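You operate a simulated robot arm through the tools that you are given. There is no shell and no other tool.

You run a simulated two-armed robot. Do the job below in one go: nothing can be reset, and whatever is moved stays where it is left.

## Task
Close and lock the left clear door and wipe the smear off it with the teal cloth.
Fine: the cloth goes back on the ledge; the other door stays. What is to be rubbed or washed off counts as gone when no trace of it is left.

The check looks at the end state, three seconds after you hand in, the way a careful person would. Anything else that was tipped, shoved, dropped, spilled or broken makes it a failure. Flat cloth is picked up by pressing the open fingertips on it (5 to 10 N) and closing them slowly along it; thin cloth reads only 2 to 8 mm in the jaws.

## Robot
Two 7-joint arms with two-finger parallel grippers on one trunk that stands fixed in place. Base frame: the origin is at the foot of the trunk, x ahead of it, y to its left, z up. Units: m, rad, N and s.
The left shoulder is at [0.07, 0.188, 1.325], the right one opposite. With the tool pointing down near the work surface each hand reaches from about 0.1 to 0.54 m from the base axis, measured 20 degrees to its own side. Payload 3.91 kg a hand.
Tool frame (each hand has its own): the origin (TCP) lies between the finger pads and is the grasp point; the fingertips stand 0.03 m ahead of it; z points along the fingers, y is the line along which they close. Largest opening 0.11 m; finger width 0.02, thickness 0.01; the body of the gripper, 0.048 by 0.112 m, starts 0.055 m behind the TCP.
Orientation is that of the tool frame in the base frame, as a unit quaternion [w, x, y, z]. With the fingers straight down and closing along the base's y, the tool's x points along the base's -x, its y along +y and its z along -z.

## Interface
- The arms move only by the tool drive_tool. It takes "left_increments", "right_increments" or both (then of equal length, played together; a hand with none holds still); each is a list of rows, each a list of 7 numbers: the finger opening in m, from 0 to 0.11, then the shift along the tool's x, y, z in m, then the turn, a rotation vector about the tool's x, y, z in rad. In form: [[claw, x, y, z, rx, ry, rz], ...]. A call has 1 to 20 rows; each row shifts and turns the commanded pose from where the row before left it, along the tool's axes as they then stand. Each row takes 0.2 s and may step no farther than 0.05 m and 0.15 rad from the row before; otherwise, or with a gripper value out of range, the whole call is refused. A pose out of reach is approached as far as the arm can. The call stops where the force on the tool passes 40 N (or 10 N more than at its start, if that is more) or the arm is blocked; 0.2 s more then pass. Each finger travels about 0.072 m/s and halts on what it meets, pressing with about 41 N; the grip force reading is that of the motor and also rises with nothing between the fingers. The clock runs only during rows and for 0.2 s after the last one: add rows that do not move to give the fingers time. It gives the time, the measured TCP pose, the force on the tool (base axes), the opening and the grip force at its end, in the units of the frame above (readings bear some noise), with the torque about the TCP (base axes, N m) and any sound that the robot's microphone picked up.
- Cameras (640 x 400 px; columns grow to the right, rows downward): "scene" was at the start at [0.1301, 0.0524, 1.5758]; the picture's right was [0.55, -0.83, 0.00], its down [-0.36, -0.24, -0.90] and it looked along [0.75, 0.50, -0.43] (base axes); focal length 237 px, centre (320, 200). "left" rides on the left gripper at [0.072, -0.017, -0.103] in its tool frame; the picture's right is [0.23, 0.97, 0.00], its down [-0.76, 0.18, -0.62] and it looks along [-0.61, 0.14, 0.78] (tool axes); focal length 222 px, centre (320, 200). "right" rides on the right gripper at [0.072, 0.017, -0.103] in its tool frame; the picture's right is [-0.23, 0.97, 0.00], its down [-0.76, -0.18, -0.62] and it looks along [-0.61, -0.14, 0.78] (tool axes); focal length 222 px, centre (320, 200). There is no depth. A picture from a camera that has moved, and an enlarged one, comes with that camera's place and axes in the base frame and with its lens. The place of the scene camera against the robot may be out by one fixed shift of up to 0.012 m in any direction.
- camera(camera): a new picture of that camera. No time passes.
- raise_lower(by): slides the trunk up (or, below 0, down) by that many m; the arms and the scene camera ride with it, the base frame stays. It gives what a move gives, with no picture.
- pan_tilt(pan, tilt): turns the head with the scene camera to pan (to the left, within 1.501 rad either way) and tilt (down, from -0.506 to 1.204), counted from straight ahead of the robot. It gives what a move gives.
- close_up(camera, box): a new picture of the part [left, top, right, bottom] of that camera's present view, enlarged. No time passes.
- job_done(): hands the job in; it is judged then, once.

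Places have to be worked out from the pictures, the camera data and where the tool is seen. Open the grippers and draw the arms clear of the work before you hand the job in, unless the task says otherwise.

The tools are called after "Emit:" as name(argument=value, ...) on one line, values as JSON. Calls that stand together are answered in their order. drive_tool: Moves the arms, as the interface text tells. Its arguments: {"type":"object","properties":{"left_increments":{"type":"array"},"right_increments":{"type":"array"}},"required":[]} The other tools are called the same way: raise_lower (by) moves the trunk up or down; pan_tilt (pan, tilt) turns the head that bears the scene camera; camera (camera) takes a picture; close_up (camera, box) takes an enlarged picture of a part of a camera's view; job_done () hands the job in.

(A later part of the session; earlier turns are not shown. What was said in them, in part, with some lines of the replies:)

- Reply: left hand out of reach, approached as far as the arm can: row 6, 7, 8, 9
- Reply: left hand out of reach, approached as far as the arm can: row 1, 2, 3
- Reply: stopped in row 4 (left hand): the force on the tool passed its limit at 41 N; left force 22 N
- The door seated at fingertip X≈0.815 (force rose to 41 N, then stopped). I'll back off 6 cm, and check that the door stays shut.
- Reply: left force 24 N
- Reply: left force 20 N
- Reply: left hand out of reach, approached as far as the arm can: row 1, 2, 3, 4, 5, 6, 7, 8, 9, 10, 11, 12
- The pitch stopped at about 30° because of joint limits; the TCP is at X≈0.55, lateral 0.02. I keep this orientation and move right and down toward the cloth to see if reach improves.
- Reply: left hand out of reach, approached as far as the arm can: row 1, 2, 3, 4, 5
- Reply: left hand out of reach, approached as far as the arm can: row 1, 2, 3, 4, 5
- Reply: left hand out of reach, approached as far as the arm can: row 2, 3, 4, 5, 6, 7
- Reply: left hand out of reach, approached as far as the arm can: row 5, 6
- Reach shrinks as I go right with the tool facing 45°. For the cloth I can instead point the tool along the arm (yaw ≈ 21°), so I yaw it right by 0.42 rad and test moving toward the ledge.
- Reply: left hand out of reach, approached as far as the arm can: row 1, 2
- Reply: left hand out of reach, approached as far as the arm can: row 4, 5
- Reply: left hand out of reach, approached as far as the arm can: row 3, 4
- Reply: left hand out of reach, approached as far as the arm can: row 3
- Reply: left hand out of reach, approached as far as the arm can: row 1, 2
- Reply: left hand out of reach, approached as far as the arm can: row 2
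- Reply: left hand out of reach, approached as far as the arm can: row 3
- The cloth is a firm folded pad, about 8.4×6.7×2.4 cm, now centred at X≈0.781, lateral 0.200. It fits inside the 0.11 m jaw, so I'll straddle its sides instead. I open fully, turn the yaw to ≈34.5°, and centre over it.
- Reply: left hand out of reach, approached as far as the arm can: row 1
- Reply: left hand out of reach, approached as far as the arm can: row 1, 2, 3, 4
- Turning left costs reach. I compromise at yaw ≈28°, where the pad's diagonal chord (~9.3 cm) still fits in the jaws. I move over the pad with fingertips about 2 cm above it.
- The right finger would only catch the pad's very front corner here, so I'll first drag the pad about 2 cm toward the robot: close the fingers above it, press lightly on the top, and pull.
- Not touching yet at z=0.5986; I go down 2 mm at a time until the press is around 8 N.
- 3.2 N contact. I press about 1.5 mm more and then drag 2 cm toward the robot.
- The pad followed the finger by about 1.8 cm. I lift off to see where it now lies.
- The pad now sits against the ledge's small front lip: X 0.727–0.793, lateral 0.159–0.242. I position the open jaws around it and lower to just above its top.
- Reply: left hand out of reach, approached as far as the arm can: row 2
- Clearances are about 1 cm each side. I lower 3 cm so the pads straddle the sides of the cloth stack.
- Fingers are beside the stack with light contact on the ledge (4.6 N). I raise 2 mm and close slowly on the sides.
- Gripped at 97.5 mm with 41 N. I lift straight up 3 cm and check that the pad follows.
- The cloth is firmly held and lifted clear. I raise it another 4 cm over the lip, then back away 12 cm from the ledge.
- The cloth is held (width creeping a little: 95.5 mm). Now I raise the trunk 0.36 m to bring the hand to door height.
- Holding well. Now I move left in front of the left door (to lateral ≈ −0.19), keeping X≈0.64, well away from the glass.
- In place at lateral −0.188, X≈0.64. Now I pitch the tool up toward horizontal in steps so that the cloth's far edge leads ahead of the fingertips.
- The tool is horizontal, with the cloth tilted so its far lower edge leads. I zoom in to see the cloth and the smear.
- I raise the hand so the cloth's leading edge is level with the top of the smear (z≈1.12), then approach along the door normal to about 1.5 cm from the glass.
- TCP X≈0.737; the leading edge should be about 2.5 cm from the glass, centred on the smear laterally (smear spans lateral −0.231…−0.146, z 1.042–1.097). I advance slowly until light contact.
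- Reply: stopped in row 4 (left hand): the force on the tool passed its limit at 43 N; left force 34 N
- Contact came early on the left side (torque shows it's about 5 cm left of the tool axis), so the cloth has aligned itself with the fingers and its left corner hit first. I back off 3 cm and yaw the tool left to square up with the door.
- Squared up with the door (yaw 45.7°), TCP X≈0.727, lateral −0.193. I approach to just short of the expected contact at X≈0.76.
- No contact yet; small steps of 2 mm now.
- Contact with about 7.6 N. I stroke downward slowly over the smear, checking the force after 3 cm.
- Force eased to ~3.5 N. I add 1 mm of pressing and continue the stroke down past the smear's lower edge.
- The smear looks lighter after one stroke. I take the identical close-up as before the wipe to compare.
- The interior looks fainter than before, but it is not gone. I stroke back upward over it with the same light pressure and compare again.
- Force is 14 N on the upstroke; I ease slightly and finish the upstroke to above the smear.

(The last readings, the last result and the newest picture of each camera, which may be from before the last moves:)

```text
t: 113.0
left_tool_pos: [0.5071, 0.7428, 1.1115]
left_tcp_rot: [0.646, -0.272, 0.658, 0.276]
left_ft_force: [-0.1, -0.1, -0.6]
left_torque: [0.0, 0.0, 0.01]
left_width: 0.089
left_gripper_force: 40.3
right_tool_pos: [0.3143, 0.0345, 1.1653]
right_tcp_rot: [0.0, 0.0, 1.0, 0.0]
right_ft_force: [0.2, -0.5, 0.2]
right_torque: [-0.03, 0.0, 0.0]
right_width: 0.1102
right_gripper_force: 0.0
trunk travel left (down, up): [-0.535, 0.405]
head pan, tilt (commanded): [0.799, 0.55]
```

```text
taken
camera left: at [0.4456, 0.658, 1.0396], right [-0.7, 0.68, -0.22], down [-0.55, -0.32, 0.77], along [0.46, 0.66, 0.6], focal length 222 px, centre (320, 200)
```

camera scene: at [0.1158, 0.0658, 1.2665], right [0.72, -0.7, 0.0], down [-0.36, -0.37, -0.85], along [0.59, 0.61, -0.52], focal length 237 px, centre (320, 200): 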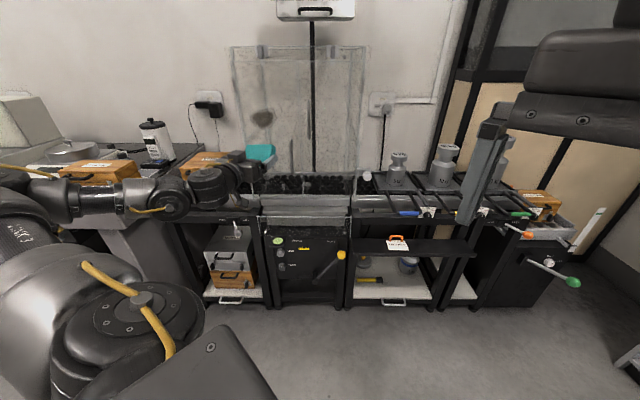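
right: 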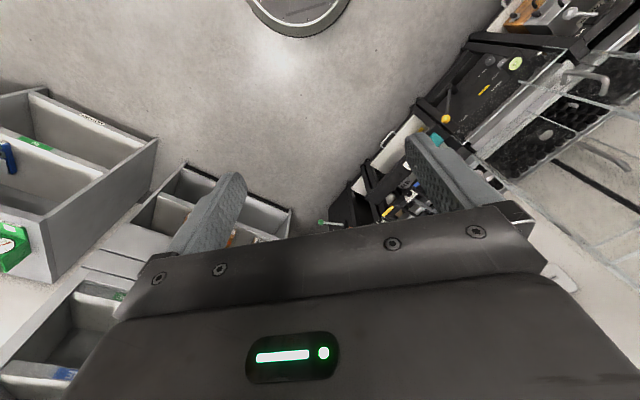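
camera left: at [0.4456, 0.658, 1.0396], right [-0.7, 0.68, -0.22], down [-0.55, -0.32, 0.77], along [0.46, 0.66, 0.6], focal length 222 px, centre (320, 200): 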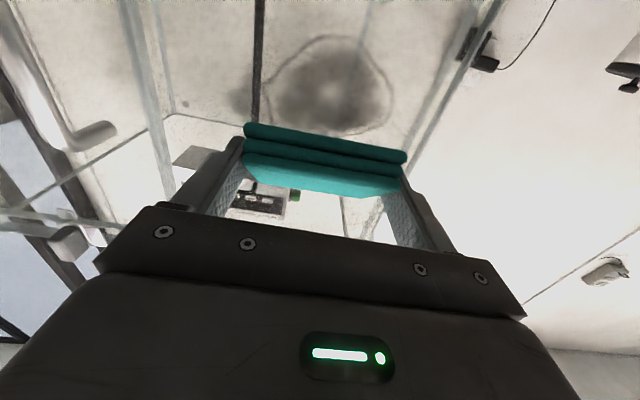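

The smear is clearly fading, so wiping this outer face works. I repeat the strokes: press again and go down the full height.

Emit:
drive_tool(left_increments=[[0.05, 0, 0, 0.0018, 0, 0, 0], [0.05, 0.006, 0, 0.0003, 0, 0, 0], [0.05, 0.006, 0, 0.0003, 0, 0, 0], [0.05, 0.006, 0, 0.0003, 0, 0, 0], [0.05, 0.006, 0, 0.0002, 0, 0, 0], [0.05, 0.006, 0, 0.0002, 0, 0, 0], [0.05, 0.006, 0, 0.0002, 0, 0, 0], [0.05, 0.006, 0, 0.0002, 0, 0, 0], [0.05, 0.006, 0, 0.0002, 0, 0, 0], [0.05, 0.006, 0, 0.0002, 0, 0, 0], [0.05, 0.006, 0, 0.0002, 0, 0, 0], [0.05, 0.006, 0, 0.0002, 0, 0, 0], [0.05, 0.006, 0, 0.0002, 0, 0, 0], [0.05, 0.006, 0, 0.0002, 0, 0, 0], [0.05, 0.006, 0, 0.0002, 0, 0, 0], [0.05, 0.006, 0, 0, 0, 0, 0]])

Emit:
close_up(camera="scene", box=[242, 100, 290, 130])

```text
t: 116.4
left_tool_pos: [0.508, 0.7455, 1.0239]
left_tcp_rot: [0.647, -0.273, 0.656, 0.277]
left_ft_force: [-6.3, -5.2, 2.6]
left_torque: [0.18, -0.24, -0.04]
left_width: 0.0891
left_gripper_force: 40.9
right_tool_pos: [0.3132, 0.0318, 1.1676]
right_tcp_rot: [0.001, 0.0, 1.0, 0.001]
right_ft_force: [-0.2, -0.5, 1.1]
right_torque: [0.01, 0.03, -0.03]
right_width: 0.1099
right_gripper_force: 0.0
trunk travel left (down, up): [-0.535, 0.405]
head pan, tilt (commanded): [0.799, 0.55]
```

```text
13.33 times, centred on (266, 115) of scene
camera zoom: at [0.1144, 0.0642, 1.2667], right [0.72, -0.7, 0.0], down [-0.36, -0.37, -0.85], along [0.59, 0.61, -0.52], focal length 3160 px, centre (1040, 1333)
```

zoom: 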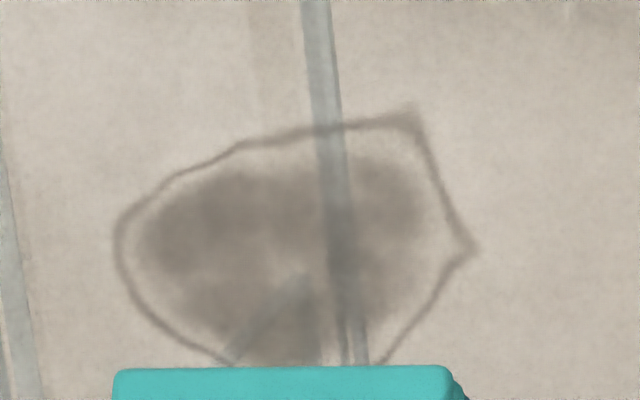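

It keeps fading uniformly. I continue with up and down strokes.

Emit:
drive_tool(left_increments=[[0.05, -0.006, 0, -0.0004, 0, 0, 0], [0.05, -0.006, 0, -0.0002, 0, 0, 0], [0.05, -0.006, 0, -0.0002, 0, 0, 0], [0.05, -0.006, 0, -0.0002, 0, 0, 0], [0.05, -0.006, 0, -0.0002, 0, 0, 0], [0.05, -0.006, 0, -0.0002, 0, 0, 0], [0.05, -0.006, 0, -0.0002, 0, 0, 0], [0.05, -0.006, 0, -0.0002, 0, 0, 0], [0.05, -0.006, 0, -0.0002, 0, 0, 0], [0.05, -0.006, 0, -0.0002, 0, 0, 0], [0.05, -0.006, 0, -0.0002, 0, 0, 0], [0.05, -0.006, 0, -0.0002, 0, 0, 0], [0.05, -0.006, 0, -0.0002, 0, 0, 0], [0.05, -0.006, 0, 0, 0, 0, 0], [0.05, -0.006, 0, 0, 0, 0, 0], [0.05, 0, 0, 0, 0, 0, 0]])

Emit:
drive_tool(left_increments=[[0.05, 0, 0, 0.001, 0, 0, 0], [0.05, 0.006, 0, 0.0002, 0, 0, 0], [0.05, 0.006, 0, 0.0002, 0, 0, 0], [0.05, 0.006, 0, 0.0002, 0, 0, 0], [0.05, 0.006, 0, 0.0002, 0, 0, 0], [0.05, 0.006, 0, 0.0002, 0, 0, 0], [0.05, 0.006, 0, 0.0002, 0, 0, 0], [0.05, 0.006, 0, 0.0002, 0, 0, 0], [0.05, 0.006, 0, 0.0002, 0, 0, 0], [0.05, 0.006, 0, 0.0002, 0, 0, 0], [0.05, 0.006, 0, 0.0002, 0, 0, 0], [0.05, 0.006, 0, 0.0002, 0, 0, 0], [0.05, 0.006, 0, 0.0002, 0, 0, 0], [0.05, 0.006, 0, 0.0002, 0, 0, 0], [0.05, 0.006, 0, 0.0002, 0, 0, 0], [0.05, 0.006, 0, 0, 0, 0, 0]])

Emit:
close_up(camera="scene", box=[242, 100, 290, 130])

```text
t: 119.8
left_tool_pos: [0.5086, 0.7447, 1.1118]
left_tcp_rot: [0.646, -0.272, 0.657, 0.276]
left_ft_force: [-8.9, -10.5, -5.2]
left_torque: [-0.06, 0.07, -0.05]
left_width: 0.089
left_gripper_force: 40.6
right_tool_pos: [0.3138, 0.0331, 1.1662]
right_tcp_rot: [0.001, 0.0, 1.0, 0.001]
right_ft_force: [0.4, 0.7, 0.1]
right_torque: [0.0, 0.02, 0.05]
right_width: 0.11
right_gripper_force: 0.0
trunk travel left (down, up): [-0.535, 0.405]
head pan, tilt (commanded): [0.799, 0.55]
```

```text
t: 123.2
left_tool_pos: [0.5087, 0.747, 1.0234]
left_tcp_rot: [0.647, -0.271, 0.657, 0.276]
left_ft_force: [-7.0, -7.5, 4.5]
left_torque: [0.26, -0.26, -0.06]
left_width: 0.0887
left_gripper_force: 41.1
right_tool_pos: [0.3134, 0.033, 1.1658]
right_tcp_rot: [0.001, 0.0, 1.0, 0.001]
right_ft_force: [-0.1, 0.1, -0.2]
right_torque: [-0.01, -0.04, 0.01]
right_width: 0.1104
right_gripper_force: 0.0
trunk travel left (down, up): [-0.535, 0.405]
head pan, tilt (commanded): [0.799, 0.55]
```

```text
13.33 times, centred on (266, 115) of scene
camera zoom: at [0.1143, 0.0634, 1.2667], right [0.72, -0.7, 0.0], down [-0.36, -0.37, -0.85], along [0.59, 0.61, -0.52], focal length 3160 px, centre (1040, 1333)
```

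zoom: 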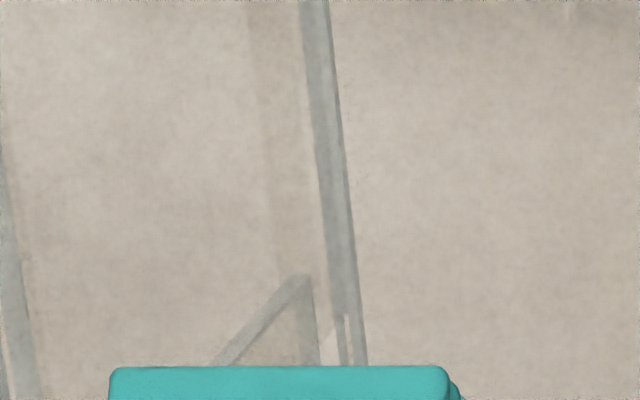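

The smear has vanished from the visible area. I back off 5 cm and inspect the whole area, including the part behind the cloth.

Emit:
drive_tool(left_increments=[[0.05, 0, 0, -0.01, 0, 0, 0], [0.05, 0, 0, -0.02, 0, 0, 0], [0.05, 0.03, 0, -0.02, 0, 0, 0], [0.05, 0.04, 0, 0, 0, 0, 0], [0.05, 0, 0, 0, 0, 0, 0]])

Emit:
close_up(camera="scene", box=[218, 90, 314, 150])

Emit:
camera(camera="left")

Emit:
close_up(camera="scene", box=[220, 30, 380, 130])

```text
t: 124.4
left_tool_pos: [0.4726, 0.7129, 0.9505]
left_tcp_rot: [0.646, -0.272, 0.657, 0.277]
left_ft_force: [-0.8, -0.2, -0.1]
left_torque: [0.01, 0.06, -0.03]
left_width: 0.0887
left_gripper_force: 41.6
right_tool_pos: [0.3133, 0.0334, 1.1665]
right_tcp_rot: [0.0, 0.001, 1.0, 0.0]
right_ft_force: [-0.4, 0.1, -0.2]
right_torque: [0.03, 0.0, -0.01]
right_width: 0.1101
right_gripper_force: 0.2
trunk travel left (down, up): [-0.535, 0.405]
head pan, tilt (commanded): [0.799, 0.55]
```

```text
6.67 times, centred on (266, 120) of scene
camera zoom: at [0.1152, 0.0646, 1.2666], right [0.72, -0.7, 0.0], down [-0.36, -0.37, -0.85], along [0.59, 0.61, -0.52], focal length 1580 px, centre (680, 733)
```

zoom: 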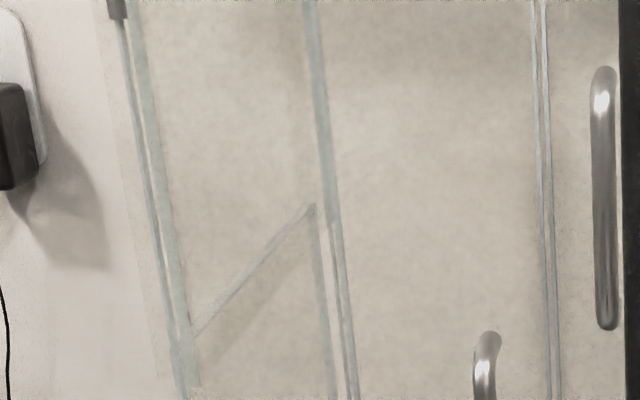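

```text
taken
camera left: at [0.4102, 0.6277, 0.8789], right [-0.7, 0.68, -0.22], down [-0.55, -0.32, 0.77], along [0.46, 0.66, 0.6], focal length 222 px, centre (320, 200)
```

left: 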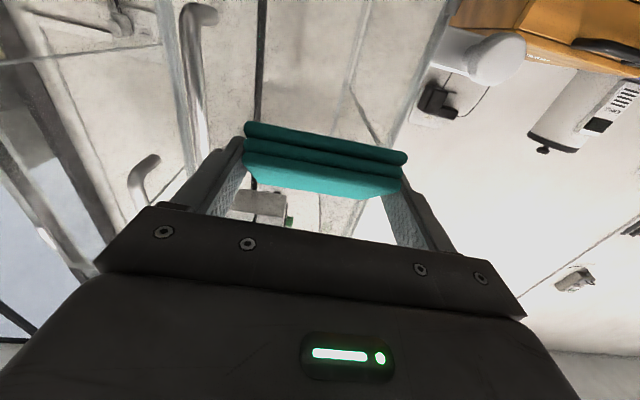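

```text
4.00 times, centred on (300, 80) of scene
camera zoom: at [0.1152, 0.0646, 1.2666], right [0.72, -0.7, 0.0], down [-0.36, -0.37, -0.85], along [0.59, 0.61, -0.52], focal length 948 px, centre (400, 680)
```

zoom: 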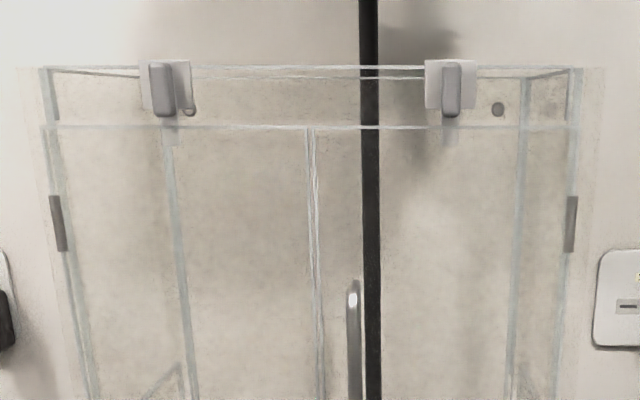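

The glass looks clean and the latch is still down. I zoom harder at the former smear area to be sure that no faint trace remains.

Emit:
close_up(camera="scene", box=[242, 100, 290, 130])

Emit:
close_up(camera="scene", box=[234, 80, 298, 120])

```text
13.33 times, centred on (266, 115) of scene
camera zoom: at [0.1152, 0.0646, 1.2666], right [0.72, -0.7, 0.0], down [-0.36, -0.37, -0.85], along [0.59, 0.61, -0.52], focal length 3160 px, centre (1040, 1333)
```

zoom: 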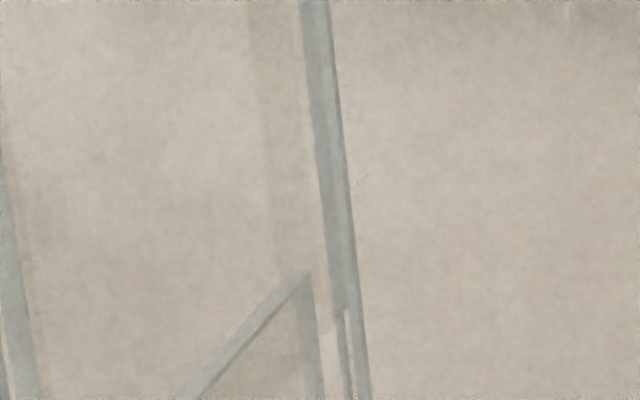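

```text
10.00 times, centred on (266, 100) of scene
camera zoom: at [0.1152, 0.0646, 1.2666], right [0.72, -0.7, 0.0], down [-0.36, -0.37, -0.85], along [0.59, 0.61, -0.52], focal length 2370 px, centre (860, 1200)
```

zoom: 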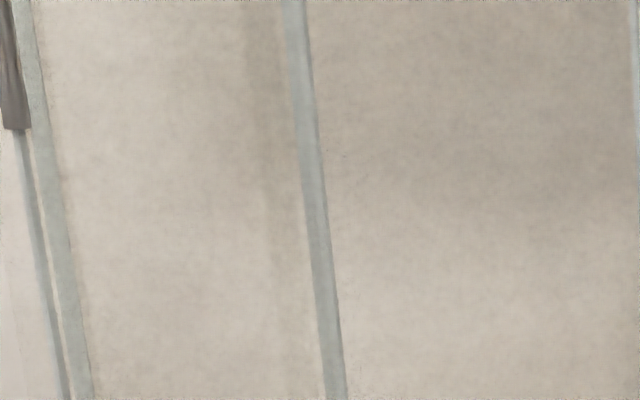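

No trace remains. Now I return the cloth: retrace my path by backing off from the glass, going to the earlier height, yawing right, then pitching down.

Emit:
drive_tool(left_increments=[[0.05, -0.025, 0, -0.035, 0, 0, 0], [0.05, -0.027, 0, -0.037, 0, 0, 0], [0.05, 0, 0, 0, 0.107, 0, 0], [0.05, 0, 0, 0, 0.107, 0, 0], [0.05, 0, 0, 0, 0.107, 0, 0], [0.05, 0, 0, 0, 0, 0, 0]])

Emit:
drive_tool(left_increments=[[0.05, 0, 0, 0, 0, 0.12, 0], [0.05, 0, 0, 0, 0, 0.12, 0], [0.05, 0, 0, 0, 0, 0.12, 0], [0.05, 0, 0, 0, 0, 0.12, 0], [0.05, 0, 0, 0, 0, 0.12, 0], [0.05, 0, 0, 0, 0, 0.12, 0], [0.05, 0, 0, 0, 0, 0, 0]])

Emit:
camera(camera="scene")

Emit:
camera(camera="left")

```text
t: 125.8
left_tool_pos: [0.4246, 0.6604, 1.0048]
left_tcp_rot: [0.681, -0.166, 0.693, 0.167]
left_ft_force: [0.5, 0.5, -0.3]
left_torque: [0.02, 0.02, -0.04]
left_width: 0.0889
left_gripper_force: 40.6
right_tool_pos: [0.3146, 0.0335, 1.1652]
right_tcp_rot: [-0.001, 0.0, 1.0, 0.0]
right_ft_force: [0.7, -0.7, -0.5]
right_torque: [-0.02, -0.01, -0.02]
right_width: 0.11
right_gripper_force: 0.1
trunk travel left (down, up): [-0.535, 0.405]
head pan, tilt (commanded): [0.799, 0.55]
```

```text
t: 127.4
left_tool_pos: [0.424, 0.6594, 1.0056]
left_tcp_rot: [0.392, -0.215, 0.889, 0.098]
left_ft_force: [-0.3, -0.1, -0.3]
left_torque: [0.01, -0.03, -0.01]
left_width: 0.089
left_gripper_force: 41.3
right_tool_pos: [0.3142, 0.0356, 1.1669]
right_tcp_rot: [-0.001, 0.0, 1.0, -0.001]
right_ft_force: [0.2, 0.3, -0.2]
right_torque: [-0.01, -0.03, -0.01]
right_width: 0.11
right_gripper_force: 0.1
trunk travel left (down, up): [-0.535, 0.405]
head pan, tilt (commanded): [0.799, 0.55]
```

```text
taken
camera scene: at [0.1157, 0.0657, 1.2665], right [0.72, -0.7, 0.0], down [-0.36, -0.38, -0.85], along [0.59, 0.61, -0.52], focal length 237 px, centre (320, 200)
```

scene: 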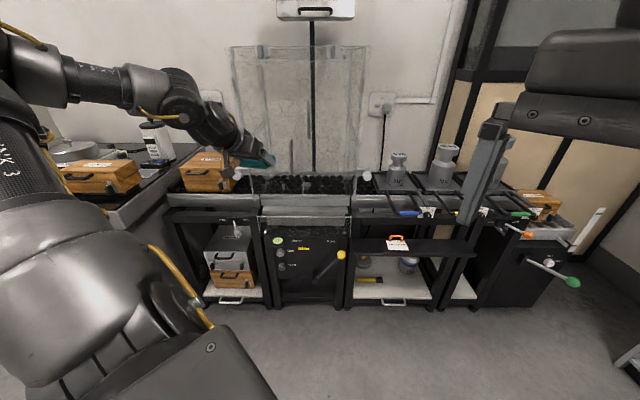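

```text
taken
camera left: at [0.3206, 0.5883, 1.0204], right [-0.58, 0.8, -0.16], down [-0.03, 0.18, 0.98], along [0.81, 0.58, -0.08], focal length 222 px, centre (320, 200)
```

left: 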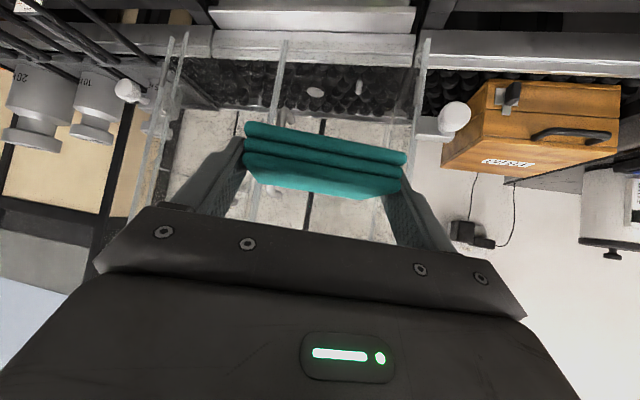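

Back in the carrying pose. I move right to in front of the ledge, then lower the trunk 0.36 m.

Emit:
drive_tool(left_increments=[[0.05, -0.0071, -0.0323, 0.0079, 0, 0, 0], [0.05, -0.0071, -0.0323, 0.0079, 0, 0, 0], [0.05, -0.0071, -0.0323, 0.0079, 0, 0, 0], [0.05, -0.0071, -0.0323, 0.0079, 0, 0, 0], [0.05, -0.0071, -0.0323, 0.0079, 0, 0, 0], [0.05, -0.0071, -0.0323, 0.0079, 0, 0, 0], [0.05, -0.0071, -0.0323, 0.0079, 0, 0, 0], [0.05, -0.0071, -0.0323, 0.0079, 0, 0, 0], [0.05, -0.0071, -0.0323, 0.0079, 0, 0, 0], [0.05, -0.0071, -0.0323, 0.0079, 0, 0, 0], [0.05, 0, 0, 0, 0, 0, 0]])

Emit:
camera(camera="scene")

```text
t: 129.8
left_tool_pos: [0.6651, 0.4213, 1.0047]
left_tcp_rot: [0.393, -0.214, 0.889, 0.099]
left_ft_force: [-0.3, 0.3, -0.1]
left_torque: [-0.01, 0.01, 0.01]
left_width: 0.0893
left_gripper_force: 40.8
right_tool_pos: [0.3141, 0.0338, 1.1651]
right_tcp_rot: [0.001, -0.001, 1.0, 0.0]
right_ft_force: [-0.5, -1.1, 0.0]
right_torque: [-0.04, -0.02, 0.03]
right_width: 0.11
right_gripper_force: 0.2
trunk travel left (down, up): [-0.535, 0.405]
head pan, tilt (commanded): [0.799, 0.55]
```

```text
taken
camera scene: at [0.1151, 0.0659, 1.2665], right [0.72, -0.7, 0.0], down [-0.36, -0.38, -0.85], along [0.59, 0.61, -0.52], focal length 237 px, centre (320, 200)
```

scene: 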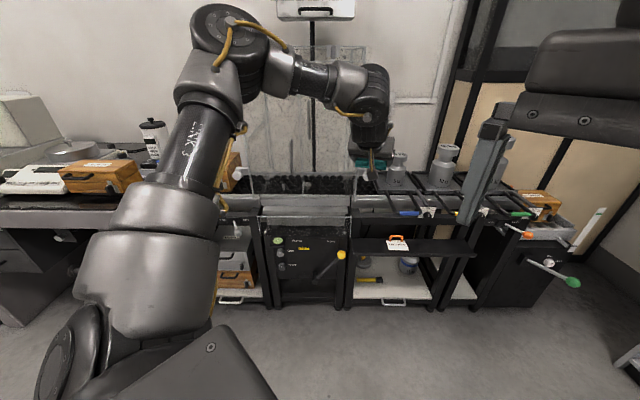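

Same pose as after picking. I lower the trunk 0.36 m.

Emit:
raise_lower(by=-0.36)

Emit:
camera(camera="left")

Emit:
close_up(camera="scene", box=[330, 120, 458, 200])

```text
t: 133.3
left_tool_pos: [0.6658, 0.4208, 0.6444]
left_tcp_rot: [0.393, -0.214, 0.889, 0.098]
left_ft_force: [-0.3, 0.5, -0.1]
left_torque: [0.04, 0.03, -0.03]
left_width: 0.0889
left_gripper_force: 41.0
right_tool_pos: [0.3144, 0.0342, 0.805]
right_tcp_rot: [0.0, -0.001, 1.0, -0.001]
right_ft_force: [0.7, 0.2, -0.5]
right_torque: [0.02, -0.01, -0.04]
right_width: 0.11
right_gripper_force: 0.1
trunk travel left (down, up): [-0.175, 0.765]
head pan, tilt (commanded): [0.799, 0.55]
```

```text
taken
camera left: at [0.5619, 0.3496, 0.6597], right [-0.58, 0.8, -0.16], down [-0.03, 0.18, 0.98], along [0.81, 0.58, -0.07], focal length 222 px, centre (320, 200)
```

left: 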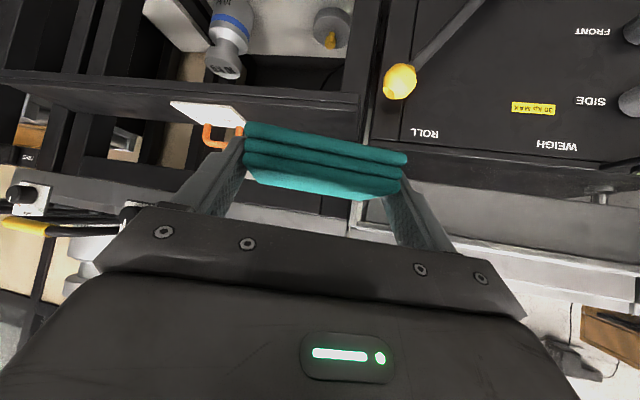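

```text
5.00 times, centred on (394, 160) of scene
camera zoom: at [0.116, 0.0653, 0.9065], right [0.72, -0.7, 0.0], down [-0.36, -0.37, -0.85], along [0.59, 0.61, -0.52], focal length 1185 px, centre (-50, 400)
```

zoom: 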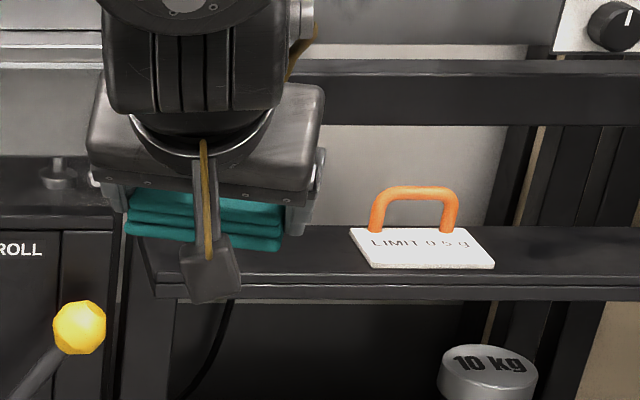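

I move forward over the ledge at the same height (cloth bottom about 6 cm above the lip).

Emit:
drive_tool(left_increments=[[0.05, -0.0221, -0.0022, 0.0238, 0, 0, 0], [0.05, -0.0221, -0.0022, 0.0238, 0, 0, 0], [0.05, -0.0221, -0.0022, 0.0238, 0, 0, 0], [0.05, -0.0221, -0.0022, 0.0238, 0, 0, 0], [0.05, 0, 0, 0, 0, 0, 0]])

Emit:
camera(camera="left")

Emit:
close_up(camera="scene", box=[346, 135, 426, 185])

```text
t: 134.5
left_tool_pos: [0.7777, 0.4781, 0.6453]
left_tcp_rot: [0.394, -0.213, 0.889, 0.098]
left_ft_force: [0.3, 0.0, -0.1]
left_torque: [-0.01, 0.0, -0.01]
left_width: 0.0891
left_gripper_force: 41.3
left hand out of reach, approached as far as the arm can: row 4
right_tool_pos: [0.3148, 0.035, 0.8068]
right_tcp_rot: [0.0, 0.0, 1.0, 0.0]
right_ft_force: [-0.4, 1.6, -0.8]
right_torque: [0.01, 0.04, -0.01]
right_width: 0.1102
right_gripper_force: 0.0
trunk travel left (down, up): [-0.175, 0.765]
head pan, tilt (commanded): [0.799, 0.55]
```

```text
taken
camera left: at [0.6739, 0.4056, 0.6595], right [-0.58, 0.8, -0.16], down [-0.03, 0.18, 0.98], along [0.81, 0.58, -0.07], focal length 222 px, centre (320, 200)
```

left: 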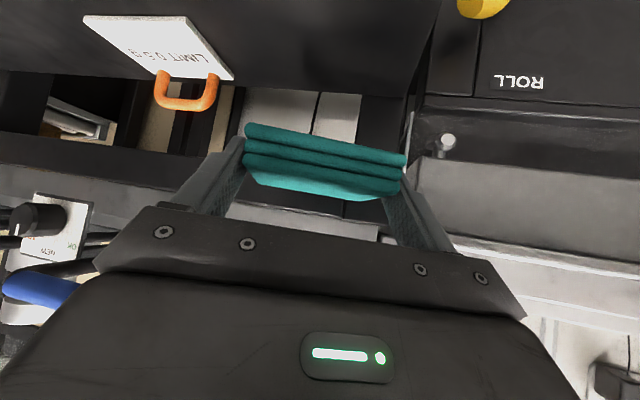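

```text
8.00 times, centred on (386, 160) of scene
camera zoom: at [0.1161, 0.0654, 0.9064], right [0.72, -0.7, 0.0], down [-0.36, -0.38, -0.85], along [0.59, 0.61, -0.52], focal length 1896 px, centre (-208, 520)
```

zoom: 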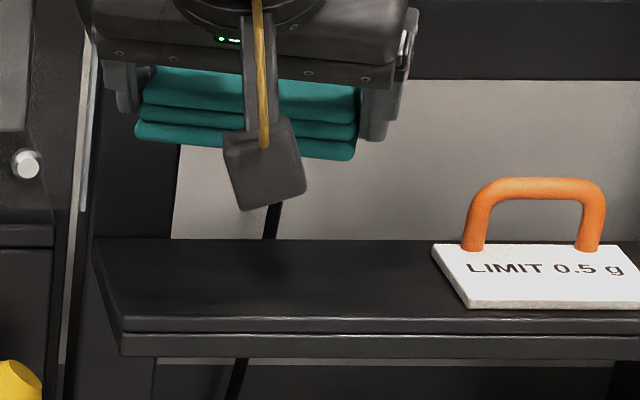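

Good position, slightly left. I shift right 1.5 cm while descending to just above the ledge.

Emit:
drive_tool(left_increments=[[0.05, 0.0136, -0.005, 0.0123, 0, 0, 0], [0.05, 0.0136, -0.005, 0.0123, 0, 0, 0], [0.05, 0.0136, -0.005, 0.0123, 0, 0, 0], [0.05, 0, 0, 0, 0, 0, 0]])

Emit:
close_up(camera="left", box=[160, 40, 480, 240])

Emit:
close_up(camera="scene", box=[346, 135, 426, 185])

```text
t: 135.5
left_tool_pos: [0.7783, 0.4648, 0.5903]
left_tcp_rot: [0.394, -0.213, 0.889, 0.096]
left_ft_force: [-0.2, 0.6, -0.3]
left_torque: [0.0, -0.02, -0.01]
left_width: 0.0888
left_gripper_force: 41.1
left hand out of reach, approached as far as the arm can: row 3
right_tool_pos: [0.3146, 0.0339, 0.8057]
right_tcp_rot: [0.0, 0.0, 1.0, -0.001]
right_ft_force: [-0.3, -1.0, -0.2]
right_torque: [0.01, -0.01, 0.0]
right_width: 0.1099
right_gripper_force: 0.0
trunk travel left (down, up): [-0.175, 0.765]
head pan, tilt (commanded): [0.799, 0.55]
```

```text
2.00 times, centred on (320, 140) of left
camera zoom: at [0.6735, 0.3928, 0.6055], right [-0.58, 0.8, -0.16], down [-0.04, 0.18, 0.98], along [0.81, 0.58, -0.07], focal length 444 px, centre (320, 320)
```

zoom: 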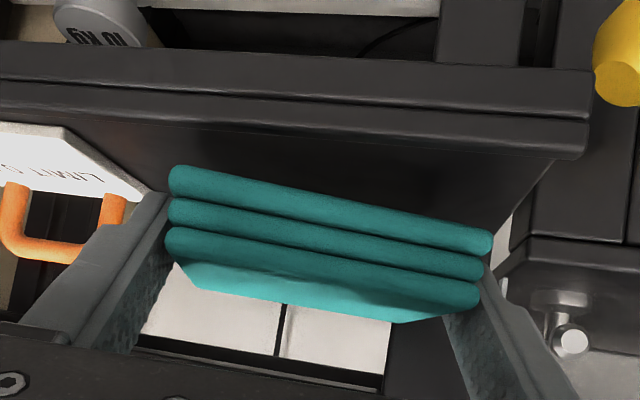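

```text
8.00 times, centred on (386, 160) of scene
camera zoom: at [0.1161, 0.0653, 0.9064], right [0.72, -0.7, 0.0], down [-0.36, -0.37, -0.85], along [0.59, 0.61, -0.52], focal length 1896 px, centre (-208, 520)
```

zoom: 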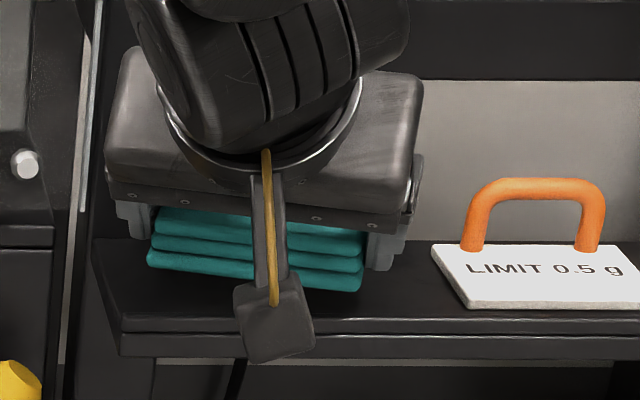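

The cloth's bottom is about 1.5 cm above the ledge. I nudge forward as far as reach permits while lowering, and watch the force for touchdown.

Emit:
drive_tool(left_increments=[[0.05, -0.0034, 0, 0.0037, 0, 0, 0], [0.05, 0.0037, 0, 0.0034, 0, 0, 0], [0.05, 0.0037, 0, 0.0034, 0, 0, 0], [0.05, 0, 0, 0, 0, 0, 0]])

Emit:
close_up(camera="scene", box=[346, 135, 426, 185])

```text
t: 136.5
left_tool_pos: [0.7785, 0.4664, 0.581]
left_tcp_rot: [0.394, -0.213, 0.889, 0.097]
left_ft_force: [-0.2, 0.8, -0.5]
left_torque: [0.01, 0.02, 0.0]
left_width: 0.0888
left_gripper_force: 40.3
left hand out of reach, approached as far as the arm can: row 1
right_tool_pos: [0.3152, 0.0343, 0.8059]
right_tcp_rot: [0.0, 0.001, 1.0, 0.0]
right_ft_force: [0.7, -0.1, 0.9]
right_torque: [-0.03, -0.04, 0.02]
right_width: 0.1104
right_gripper_force: 0.1
trunk travel left (down, up): [-0.175, 0.765]
head pan, tilt (commanded): [0.799, 0.55]
```

```text
8.00 times, centred on (386, 160) of scene
camera zoom: at [0.1161, 0.0653, 0.9064], right [0.72, -0.7, 0.0], down [-0.36, -0.37, -0.85], along [0.59, 0.61, -0.52], focal length 1896 px, centre (-208, 520)
```

zoom: 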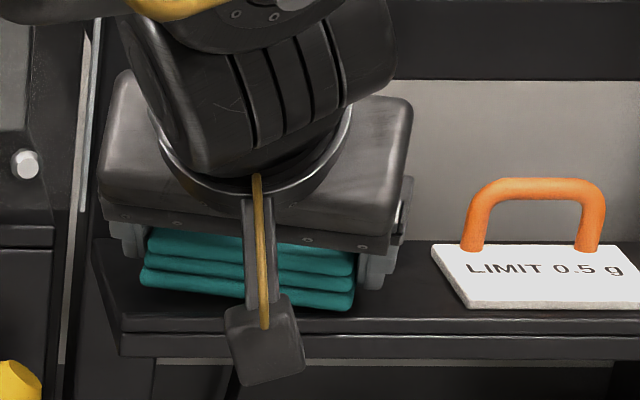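

No contact yet. I continue lowering in 2 mm steps.

Emit:
drive_tool(left_increments=[[0.05, 0.0015, 0, 0.0013, 0, 0, 0], [0.05, 0.0015, 0, 0.0013, 0, 0, 0], [0.05, 0, 0, 0, 0, 0, 0]])

Emit:
close_up(camera="scene", box=[346, 135, 426, 185])

Emit:
close_up(camera="left", box=[160, 40, 480, 240])

```text
t: 137.3
left_tool_pos: [0.7772, 0.4665, 0.5798]
left_tcp_rot: [0.396, -0.215, 0.887, 0.098]
left_ft_force: [5.1, 2.2, 12.7]
left_torque: [-0.34, -0.15, 0.18]
left_width: 0.0889
left_gripper_force: 40.9
right_tool_pos: [0.3133, 0.0349, 0.8057]
right_tcp_rot: [0.001, 0.0, 1.0, 0.0]
right_ft_force: [0.1, 0.3, -0.5]
right_torque: [0.03, -0.03, -0.01]
right_width: 0.1098
right_gripper_force: 0.1
trunk travel left (down, up): [-0.175, 0.765]
head pan, tilt (commanded): [0.799, 0.55]
```

```text
8.00 times, centred on (386, 160) of scene
camera zoom: at [0.115, 0.0647, 0.9068], right [0.72, -0.7, 0.0], down [-0.36, -0.37, -0.85], along [0.59, 0.61, -0.52], focal length 1896 px, centre (-208, 520)
```

zoom: 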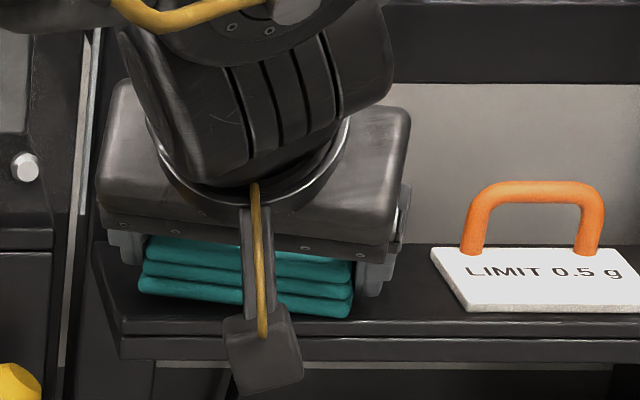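

```text
2.00 times, centred on (320, 140) of left
camera zoom: at [0.6726, 0.3949, 0.5937], right [-0.58, 0.8, -0.17], down [-0.04, 0.18, 0.98], along [0.81, 0.58, -0.07], focal length 444 px, centre (320, 320)
```

zoom: 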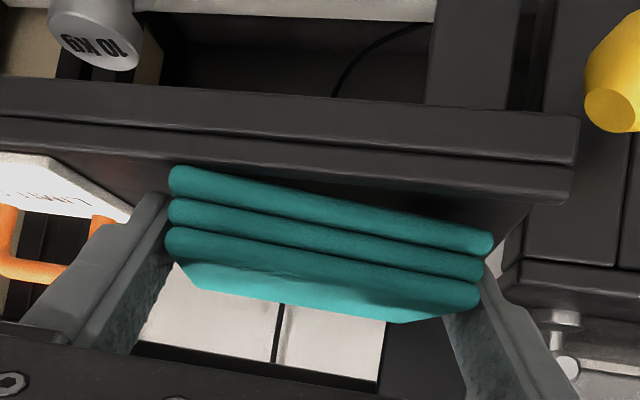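

Touched down (12.7 N). I ease up 1 mm and open the fingers slowly.

Emit:
drive_tool(left_increments=[[0.05, -0.0007, 0, -0.0007, 0, 0, 0], [0.092, 0, 0, 0, 0, 0, 0], [0.097, 0, 0, 0, 0, 0, 0], [0.103, 0, 0, 0, 0, 0, 0], [0.11, 0, 0, 0, 0, 0, 0], [0.11, 0, 0, 0, 0, 0, 0], [0.11, 0, 0, 0, 0, 0, 0]])

Emit:
close_up(camera="scene", box=[346, 135, 426, 185])

Emit:
close_up(camera="left", box=[160, 40, 480, 240])

```text
t: 138.9
left_tool_pos: [0.7771, 0.4677, 0.5784]
left_tcp_rot: [0.394, -0.214, 0.889, 0.098]
left_ft_force: [-0.5, 0.4, -0.1]
left_torque: [0.03, 0.0, 0.0]
left_width: 0.1101
left_gripper_force: 0.0
right_tool_pos: [0.3152, 0.0341, 0.8053]
right_tcp_rot: [0.0, 0.0, 1.0, -0.001]
right_ft_force: [0.1, -0.1, -0.2]
right_torque: [-0.03, 0.0, 0.0]
right_width: 0.1099
right_gripper_force: 0.1
trunk travel left (down, up): [-0.175, 0.765]
head pan, tilt (commanded): [0.799, 0.55]
```

```text
8.00 times, centred on (386, 160) of scene
camera zoom: at [0.116, 0.0653, 0.9064], right [0.72, -0.7, 0.0], down [-0.36, -0.37, -0.85], along [0.59, 0.61, -0.52], focal length 1896 px, centre (-208, 520)
```

zoom: 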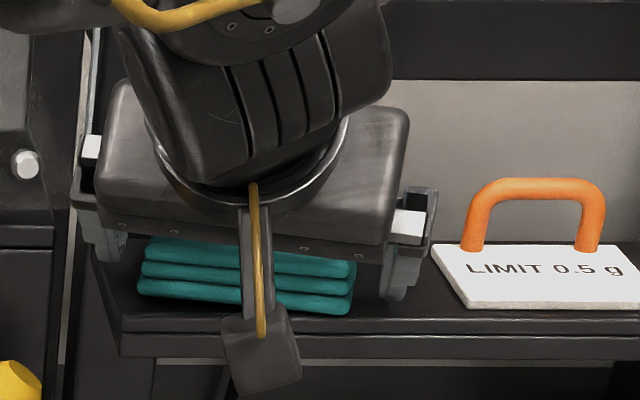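

```text
2.00 times, centred on (320, 140) of left
camera zoom: at [0.6731, 0.3958, 0.5922], right [-0.58, 0.8, -0.16], down [-0.04, 0.18, 0.98], along [0.81, 0.58, -0.07], focal length 444 px, centre (320, 320)
```

zoom: 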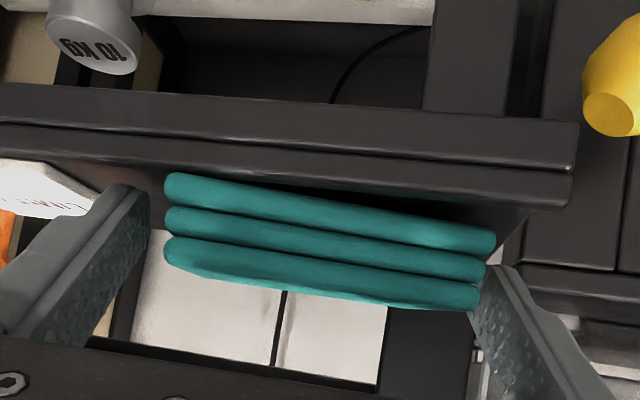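

Released. I lift straight up 6 cm to see how the cloth lies.

Emit:
drive_tool(left_increments=[[0.11, -0.0074, 0, -0.0067, 0, 0, 0], [0.11, -0.0074, 0, -0.0067, 0, 0, 0], [0.11, -0.0149, 0, -0.0134, 0, 0, 0], [0.11, -0.0149, 0, -0.0134, 0, 0, 0], [0.11, 0, 0, 0, 0, 0, 0]])

Emit:
close_up(camera="scene", box=[346, 135, 426, 185])

Emit:
close_up(camera="left", box=[160, 0, 480, 200])

```text
t: 140.1
left_tool_pos: [0.777, 0.4682, 0.6378]
left_tcp_rot: [0.395, -0.213, 0.888, 0.098]
left_ft_force: [0.0, 0.7, 0.0]
left_torque: [-0.03, 0.01, 0.06]
left_width: 0.11
left_gripper_force: 0.1
right_tool_pos: [0.315, 0.0336, 0.8056]
right_tcp_rot: [0.0, 0.001, 1.0, -0.001]
right_ft_force: [-0.3, -0.4, -0.4]
right_torque: [-0.01, -0.01, 0.02]
right_width: 0.11
right_gripper_force: 0.2
trunk travel left (down, up): [-0.175, 0.765]
head pan, tilt (commanded): [0.799, 0.55]
```

```text
8.00 times, centred on (386, 160) of scene
camera zoom: at [0.116, 0.0654, 0.9064], right [0.72, -0.7, 0.0], down [-0.36, -0.37, -0.85], along [0.59, 0.61, -0.52], focal length 1896 px, centre (-208, 520)
```

zoom: 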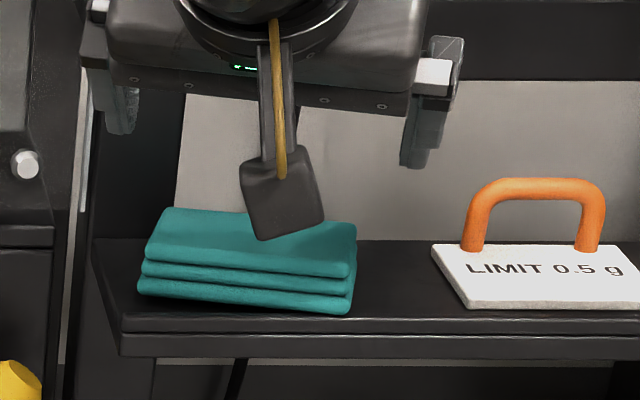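

```text
2.00 times, centred on (320, 100) of left
camera zoom: at [0.6727, 0.3965, 0.6517], right [-0.58, 0.8, -0.16], down [-0.04, 0.18, 0.98], along [0.81, 0.58, -0.07], focal length 444 px, centre (320, 400)
```

zoom: 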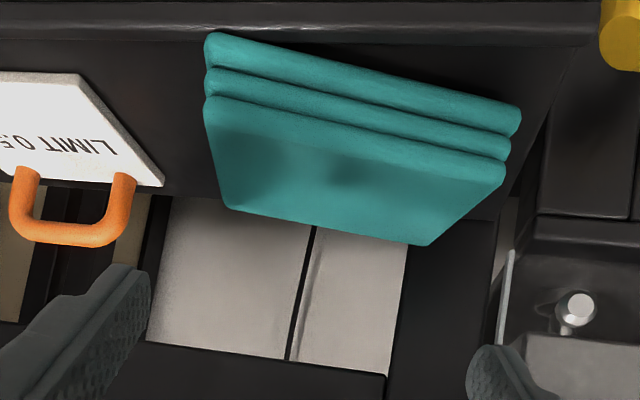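

The cloth lies fully on the ledge inside the lip (corners at X 0.73–0.81, lateral 0.148–0.252), clear of the limit plate. I back the hand away from the ledge.

Emit:
drive_tool(left_increments=[[0.11, -0.0074, 0, -0.0067, 0, 0, 0], [0.11, 0.0134, 0, -0.0149, 0, 0, 0], [0.11, 0.02, 0, -0.0223, 0, 0, 0], [0.11, 0.02, 0, -0.0223, 0, 0, 0], [0.11, 0.02, 0, -0.0223, 0, 0, 0], [0.11, 0, 0, 0, 0, 0, 0]])

Emit:
raise_lower(by=0.36)

Emit:
camera(camera="scene")

Emit:
close_up(camera="scene", box=[340, 220, 436, 280])

```text
t: 141.5
left_tool_pos: [0.6771, 0.4152, 0.648]
left_tcp_rot: [0.393, -0.214, 0.889, 0.098]
left_ft_force: [0.7, -0.8, -0.2]
left_torque: [0.04, -0.02, -0.01]
left_width: 0.11
left_gripper_force: 0.1
left hand out of reach, approached as far as the arm can: row 1
right_tool_pos: [0.3153, 0.0345, 0.8057]
right_tcp_rot: [0.0, 0.0, 1.0, 0.001]
right_ft_force: [-1.5, -0.2, -0.4]
right_torque: [0.02, 0.01, 0.0]
right_width: 0.1101
right_gripper_force: 0.0
trunk travel left (down, up): [-0.175, 0.765]
head pan, tilt (commanded): [0.799, 0.55]
```

```text
t: 145.0
left_tool_pos: [0.6787, 0.4161, 1.0075]
left_tcp_rot: [0.394, -0.214, 0.889, 0.098]
left_ft_force: [0.8, -0.1, -0.2]
left_torque: [0.02, -0.03, 0.0]
left_width: 0.1097
left_gripper_force: 0.0
right_tool_pos: [0.3147, 0.0343, 1.1667]
right_tcp_rot: [0.0, 0.0, 1.0, 0.0]
right_ft_force: [-1.0, 0.6, -0.1]
right_torque: [-0.03, 0.02, 0.01]
right_width: 0.11
right_gripper_force: 0.1
trunk travel left (down, up): [-0.535, 0.405]
head pan, tilt (commanded): [0.799, 0.55]
```

```text
taken
camera scene: at [0.1162, 0.0654, 1.2664], right [0.72, -0.7, 0.0], down [-0.36, -0.37, -0.85], along [0.59, 0.61, -0.52], focal length 237 px, centre (320, 200)
```

scene: 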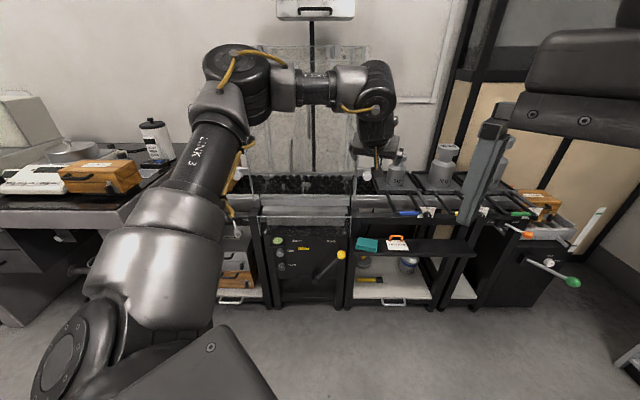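

```text
6.67 times, centred on (388, 250) of scene
camera zoom: at [0.1162, 0.0654, 1.2664], right [0.72, -0.7, 0.0], down [-0.36, -0.37, -0.85], along [0.59, 0.61, -0.52], focal length 1580 px, centre (-133, -133)
```

zoom: 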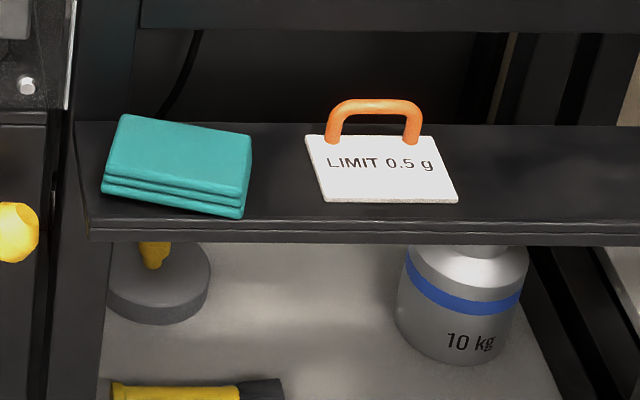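

The cloth is flat on the ledge and the limit plate is untouched. I draw the left arm further back, clear of the furniture, and check the doors.

Emit:
drive_tool(left_increments=[[0.11, 0.0134, 0.01, -0.0149, 0, 0, 0], [0.11, 0.0134, 0.01, -0.0149, 0, 0, 0], [0.11, 0.0134, 0.01, -0.0149, 0, 0, 0], [0.11, 0.0134, 0.01, -0.0149, 0, 0, 0], [0.11, 0.0134, 0.01, -0.0149, 0, 0, 0], [0.11, 0.0134, 0.01, -0.0149, 0, 0, 0], [0.11, 0.0134, 0.01, -0.0149, 0, 0, 0], [0.11, 0, 0, 0, 0, 0, 0]])

Emit:
pan_tilt(pan=0.75, tilt=0.4)

Emit:
camera(camera="scene")

```text
t: 146.8
left_tool_pos: [0.555, 0.4577, 1.0216]
left_tcp_rot: [0.392, -0.213, 0.89, 0.097]
left_ft_force: [-0.7, 0.4, 0.4]
left_torque: [-0.03, 0.0, -0.02]
left_width: 0.1101
left_gripper_force: 0.0
left hand out of reach, approached as far as the arm can: row 4, 5, 6, 7
right_tool_pos: [0.3162, 0.0339, 1.1661]
right_tcp_rot: [0.0, 0.0, 1.0, 0.0]
right_ft_force: [-0.5, 0.9, -0.1]
right_torque: [-0.01, 0.0, 0.01]
right_width: 0.11
right_gripper_force: 0.1
trunk travel left (down, up): [-0.535, 0.405]
head pan, tilt (commanded): [0.799, 0.55]
```

```text
t: 147.5
left_tool_pos: [0.5526, 0.4584, 1.022]
left_tcp_rot: [0.393, -0.213, 0.889, 0.097]
left_ft_force: [0.1, -1.0, -1.0]
left_torque: [0.02, 0.01, 0.02]
left_width: 0.1098
left_gripper_force: 0.1
right_tool_pos: [0.3148, 0.0341, 1.165]
right_tcp_rot: [0.0, 0.0, 1.0, 0.001]
right_ft_force: [0.1, 0.0, 0.1]
right_torque: [-0.02, 0.01, 0.01]
right_width: 0.1098
right_gripper_force: 0.0
trunk travel left (down, up): [-0.535, 0.405]
head pan, tilt (commanded): [0.75, 0.4]
```

```text
taken
camera scene: at [0.121, 0.0643, 1.2801], right [0.68, -0.73, 0.0], down [-0.28, -0.27, -0.92], along [0.67, 0.63, -0.39], focal length 237 px, centre (320, 200)
```

scene: 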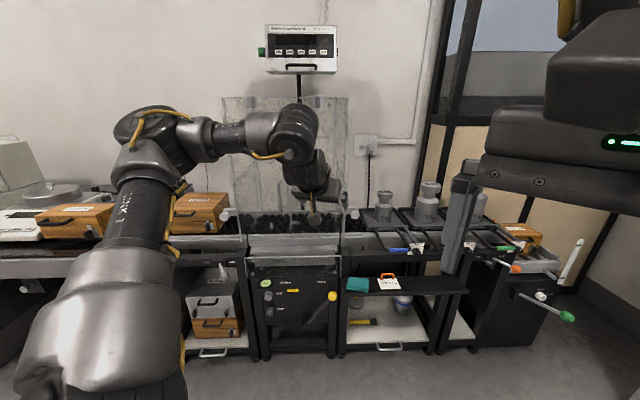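

The arm is clear but blocks the view of the door. I raise the trunk back to its starting height and check the doors and latch.

Emit:
raise_lower(by=0.3)

Emit:
camera(camera="scene")

Emit:
camera(camera="left")

```text
t: 150.5
left_tool_pos: [0.5534, 0.458, 1.3223]
left_tcp_rot: [0.392, -0.213, 0.89, 0.097]
left_ft_force: [-0.2, 0.5, -0.2]
left_torque: [-0.01, 0.01, 0.01]
left_width: 0.1102
left_gripper_force: 0.2
right_tool_pos: [0.3151, 0.0338, 1.4661]
right_tcp_rot: [0.0, -0.001, 1.0, 0.0]
right_ft_force: [-0.3, 0.4, 0.2]
right_torque: [-0.03, -0.01, -0.03]
right_width: 0.1098
right_gripper_force: 0.1
trunk travel left (down, up): [-0.835, 0.105]
head pan, tilt (commanded): [0.75, 0.4]
```

```text
taken
camera scene: at [0.1213, 0.0643, 1.5801], right [0.68, -0.73, 0.0], down [-0.28, -0.27, -0.92], along [0.67, 0.63, -0.39], focal length 237 px, centre (320, 200)
```

scene: 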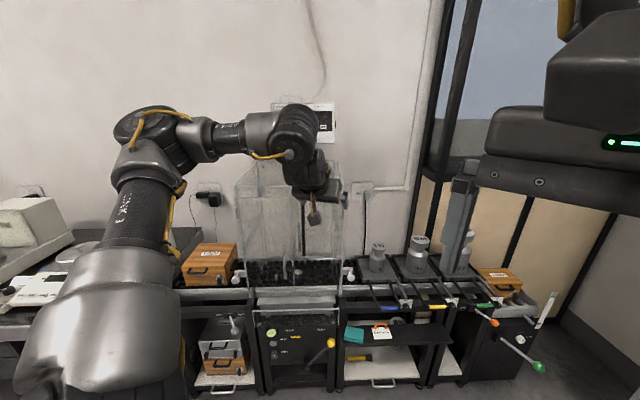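

```text
taken
camera left: at [0.4493, 0.387, 1.3371], right [-0.58, 0.8, -0.16], down [-0.03, 0.18, 0.98], along [0.81, 0.58, -0.08], focal length 222 px, centre (320, 200)
```

left: 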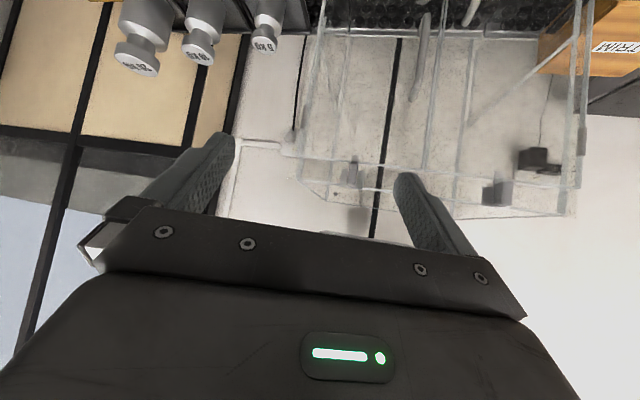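

I zoom on the left latch and door to confirm they are as I left them.

Emit:
close_up(camera="scene", box=[226, 150, 306, 200])

Emit:
close_up(camera="scene", box=[226, 190, 354, 270])

Emit:
close_up(camera="left", box=[440, 120, 600, 220])

Emit:
close_up(camera="scene", box=[320, 300, 416, 360])

```text
8.00 times, centred on (266, 175) of scene
camera zoom: at [0.1213, 0.0643, 1.5801], right [0.68, -0.73, 0.0], down [-0.28, -0.27, -0.92], along [0.67, 0.63, -0.39], focal length 1896 px, centre (752, 400)
```

zoom: 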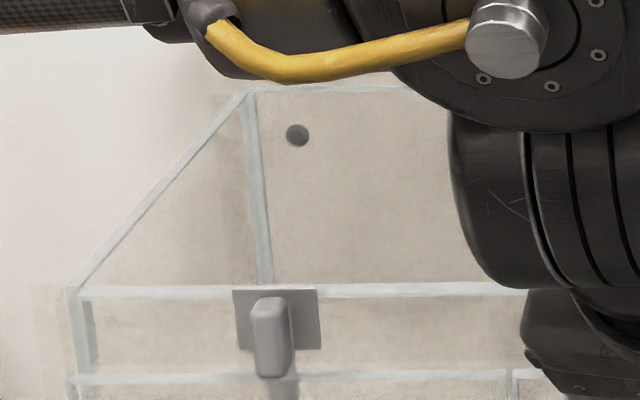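

```text
5.00 times, centred on (290, 230) of scene
camera zoom: at [0.1213, 0.0643, 1.5801], right [0.68, -0.73, 0.0], down [-0.28, -0.27, -0.92], along [0.67, 0.63, -0.39], focal length 1185 px, centre (470, 50)
```

zoom: 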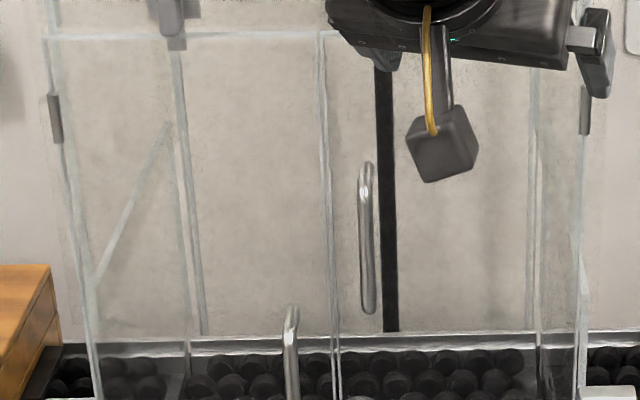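

```text
4.00 times, centred on (520, 170) of left
camera zoom: at [0.4493, 0.387, 1.3371], right [-0.58, 0.8, -0.16], down [-0.03, 0.18, 0.98], along [0.81, 0.58, -0.08], focal length 888 px, centre (-480, 320)
```

zoom: 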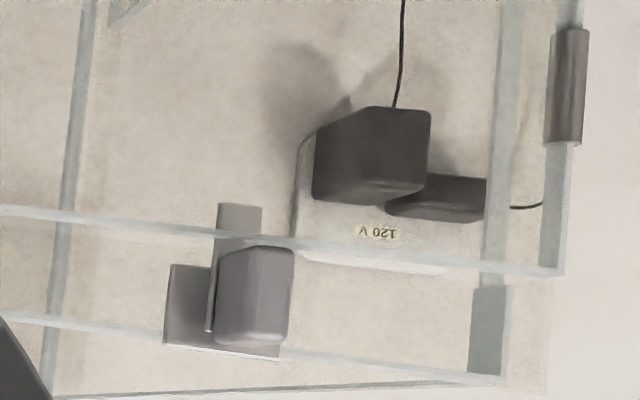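

```text
6.67 times, centred on (368, 330) of scene
camera zoom: at [0.1213, 0.0643, 1.5801], right [0.68, -0.73, 0.0], down [-0.28, -0.27, -0.92], along [0.67, 0.63, -0.39], focal length 1580 px, centre (0, -667)
```

zoom: 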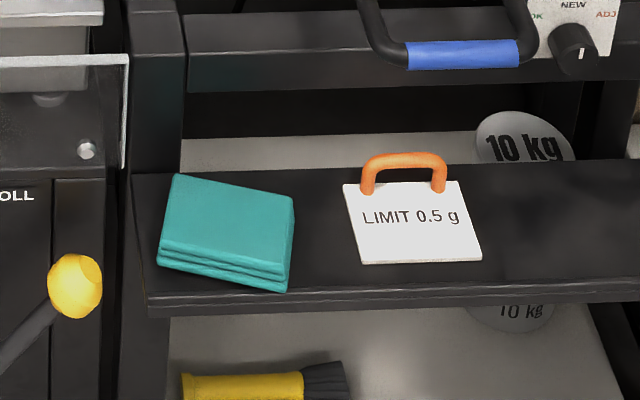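

Everything checks out:
- The left door is closed, with its latch turned down like the right one.
- The glass is clean and the cloth is back on the ledge.
- Both grippers are open and the arms are about 20 cm clear of the doors.

I'm handing the job in.

Emit:
job_done()

```text
The job is handed in.
```

The left clear door is closed and locked, the smear is wiped off, and the teal cloth is back on the ledge. The job is handed in.

- **Door and lock:** I pushed the door shut until it seated, then turned its latch down to match the right one. A gentle pull on the handle met about 12 N of resistance, where the door had swung with almost none before.
- **Smear:** Wiping the outside of the glass removed it. Close-up pictures of the area show no trace.
- **Cloth:** It lies flat on the ledge inside the front lip, turned slightly from how it first lay. The limit plate next to it was not touched.
- **Everything else:** I did not touch the right door, and nothing was tipped or dropped that I could see. Both grippers are open and the arms are clear of the work.
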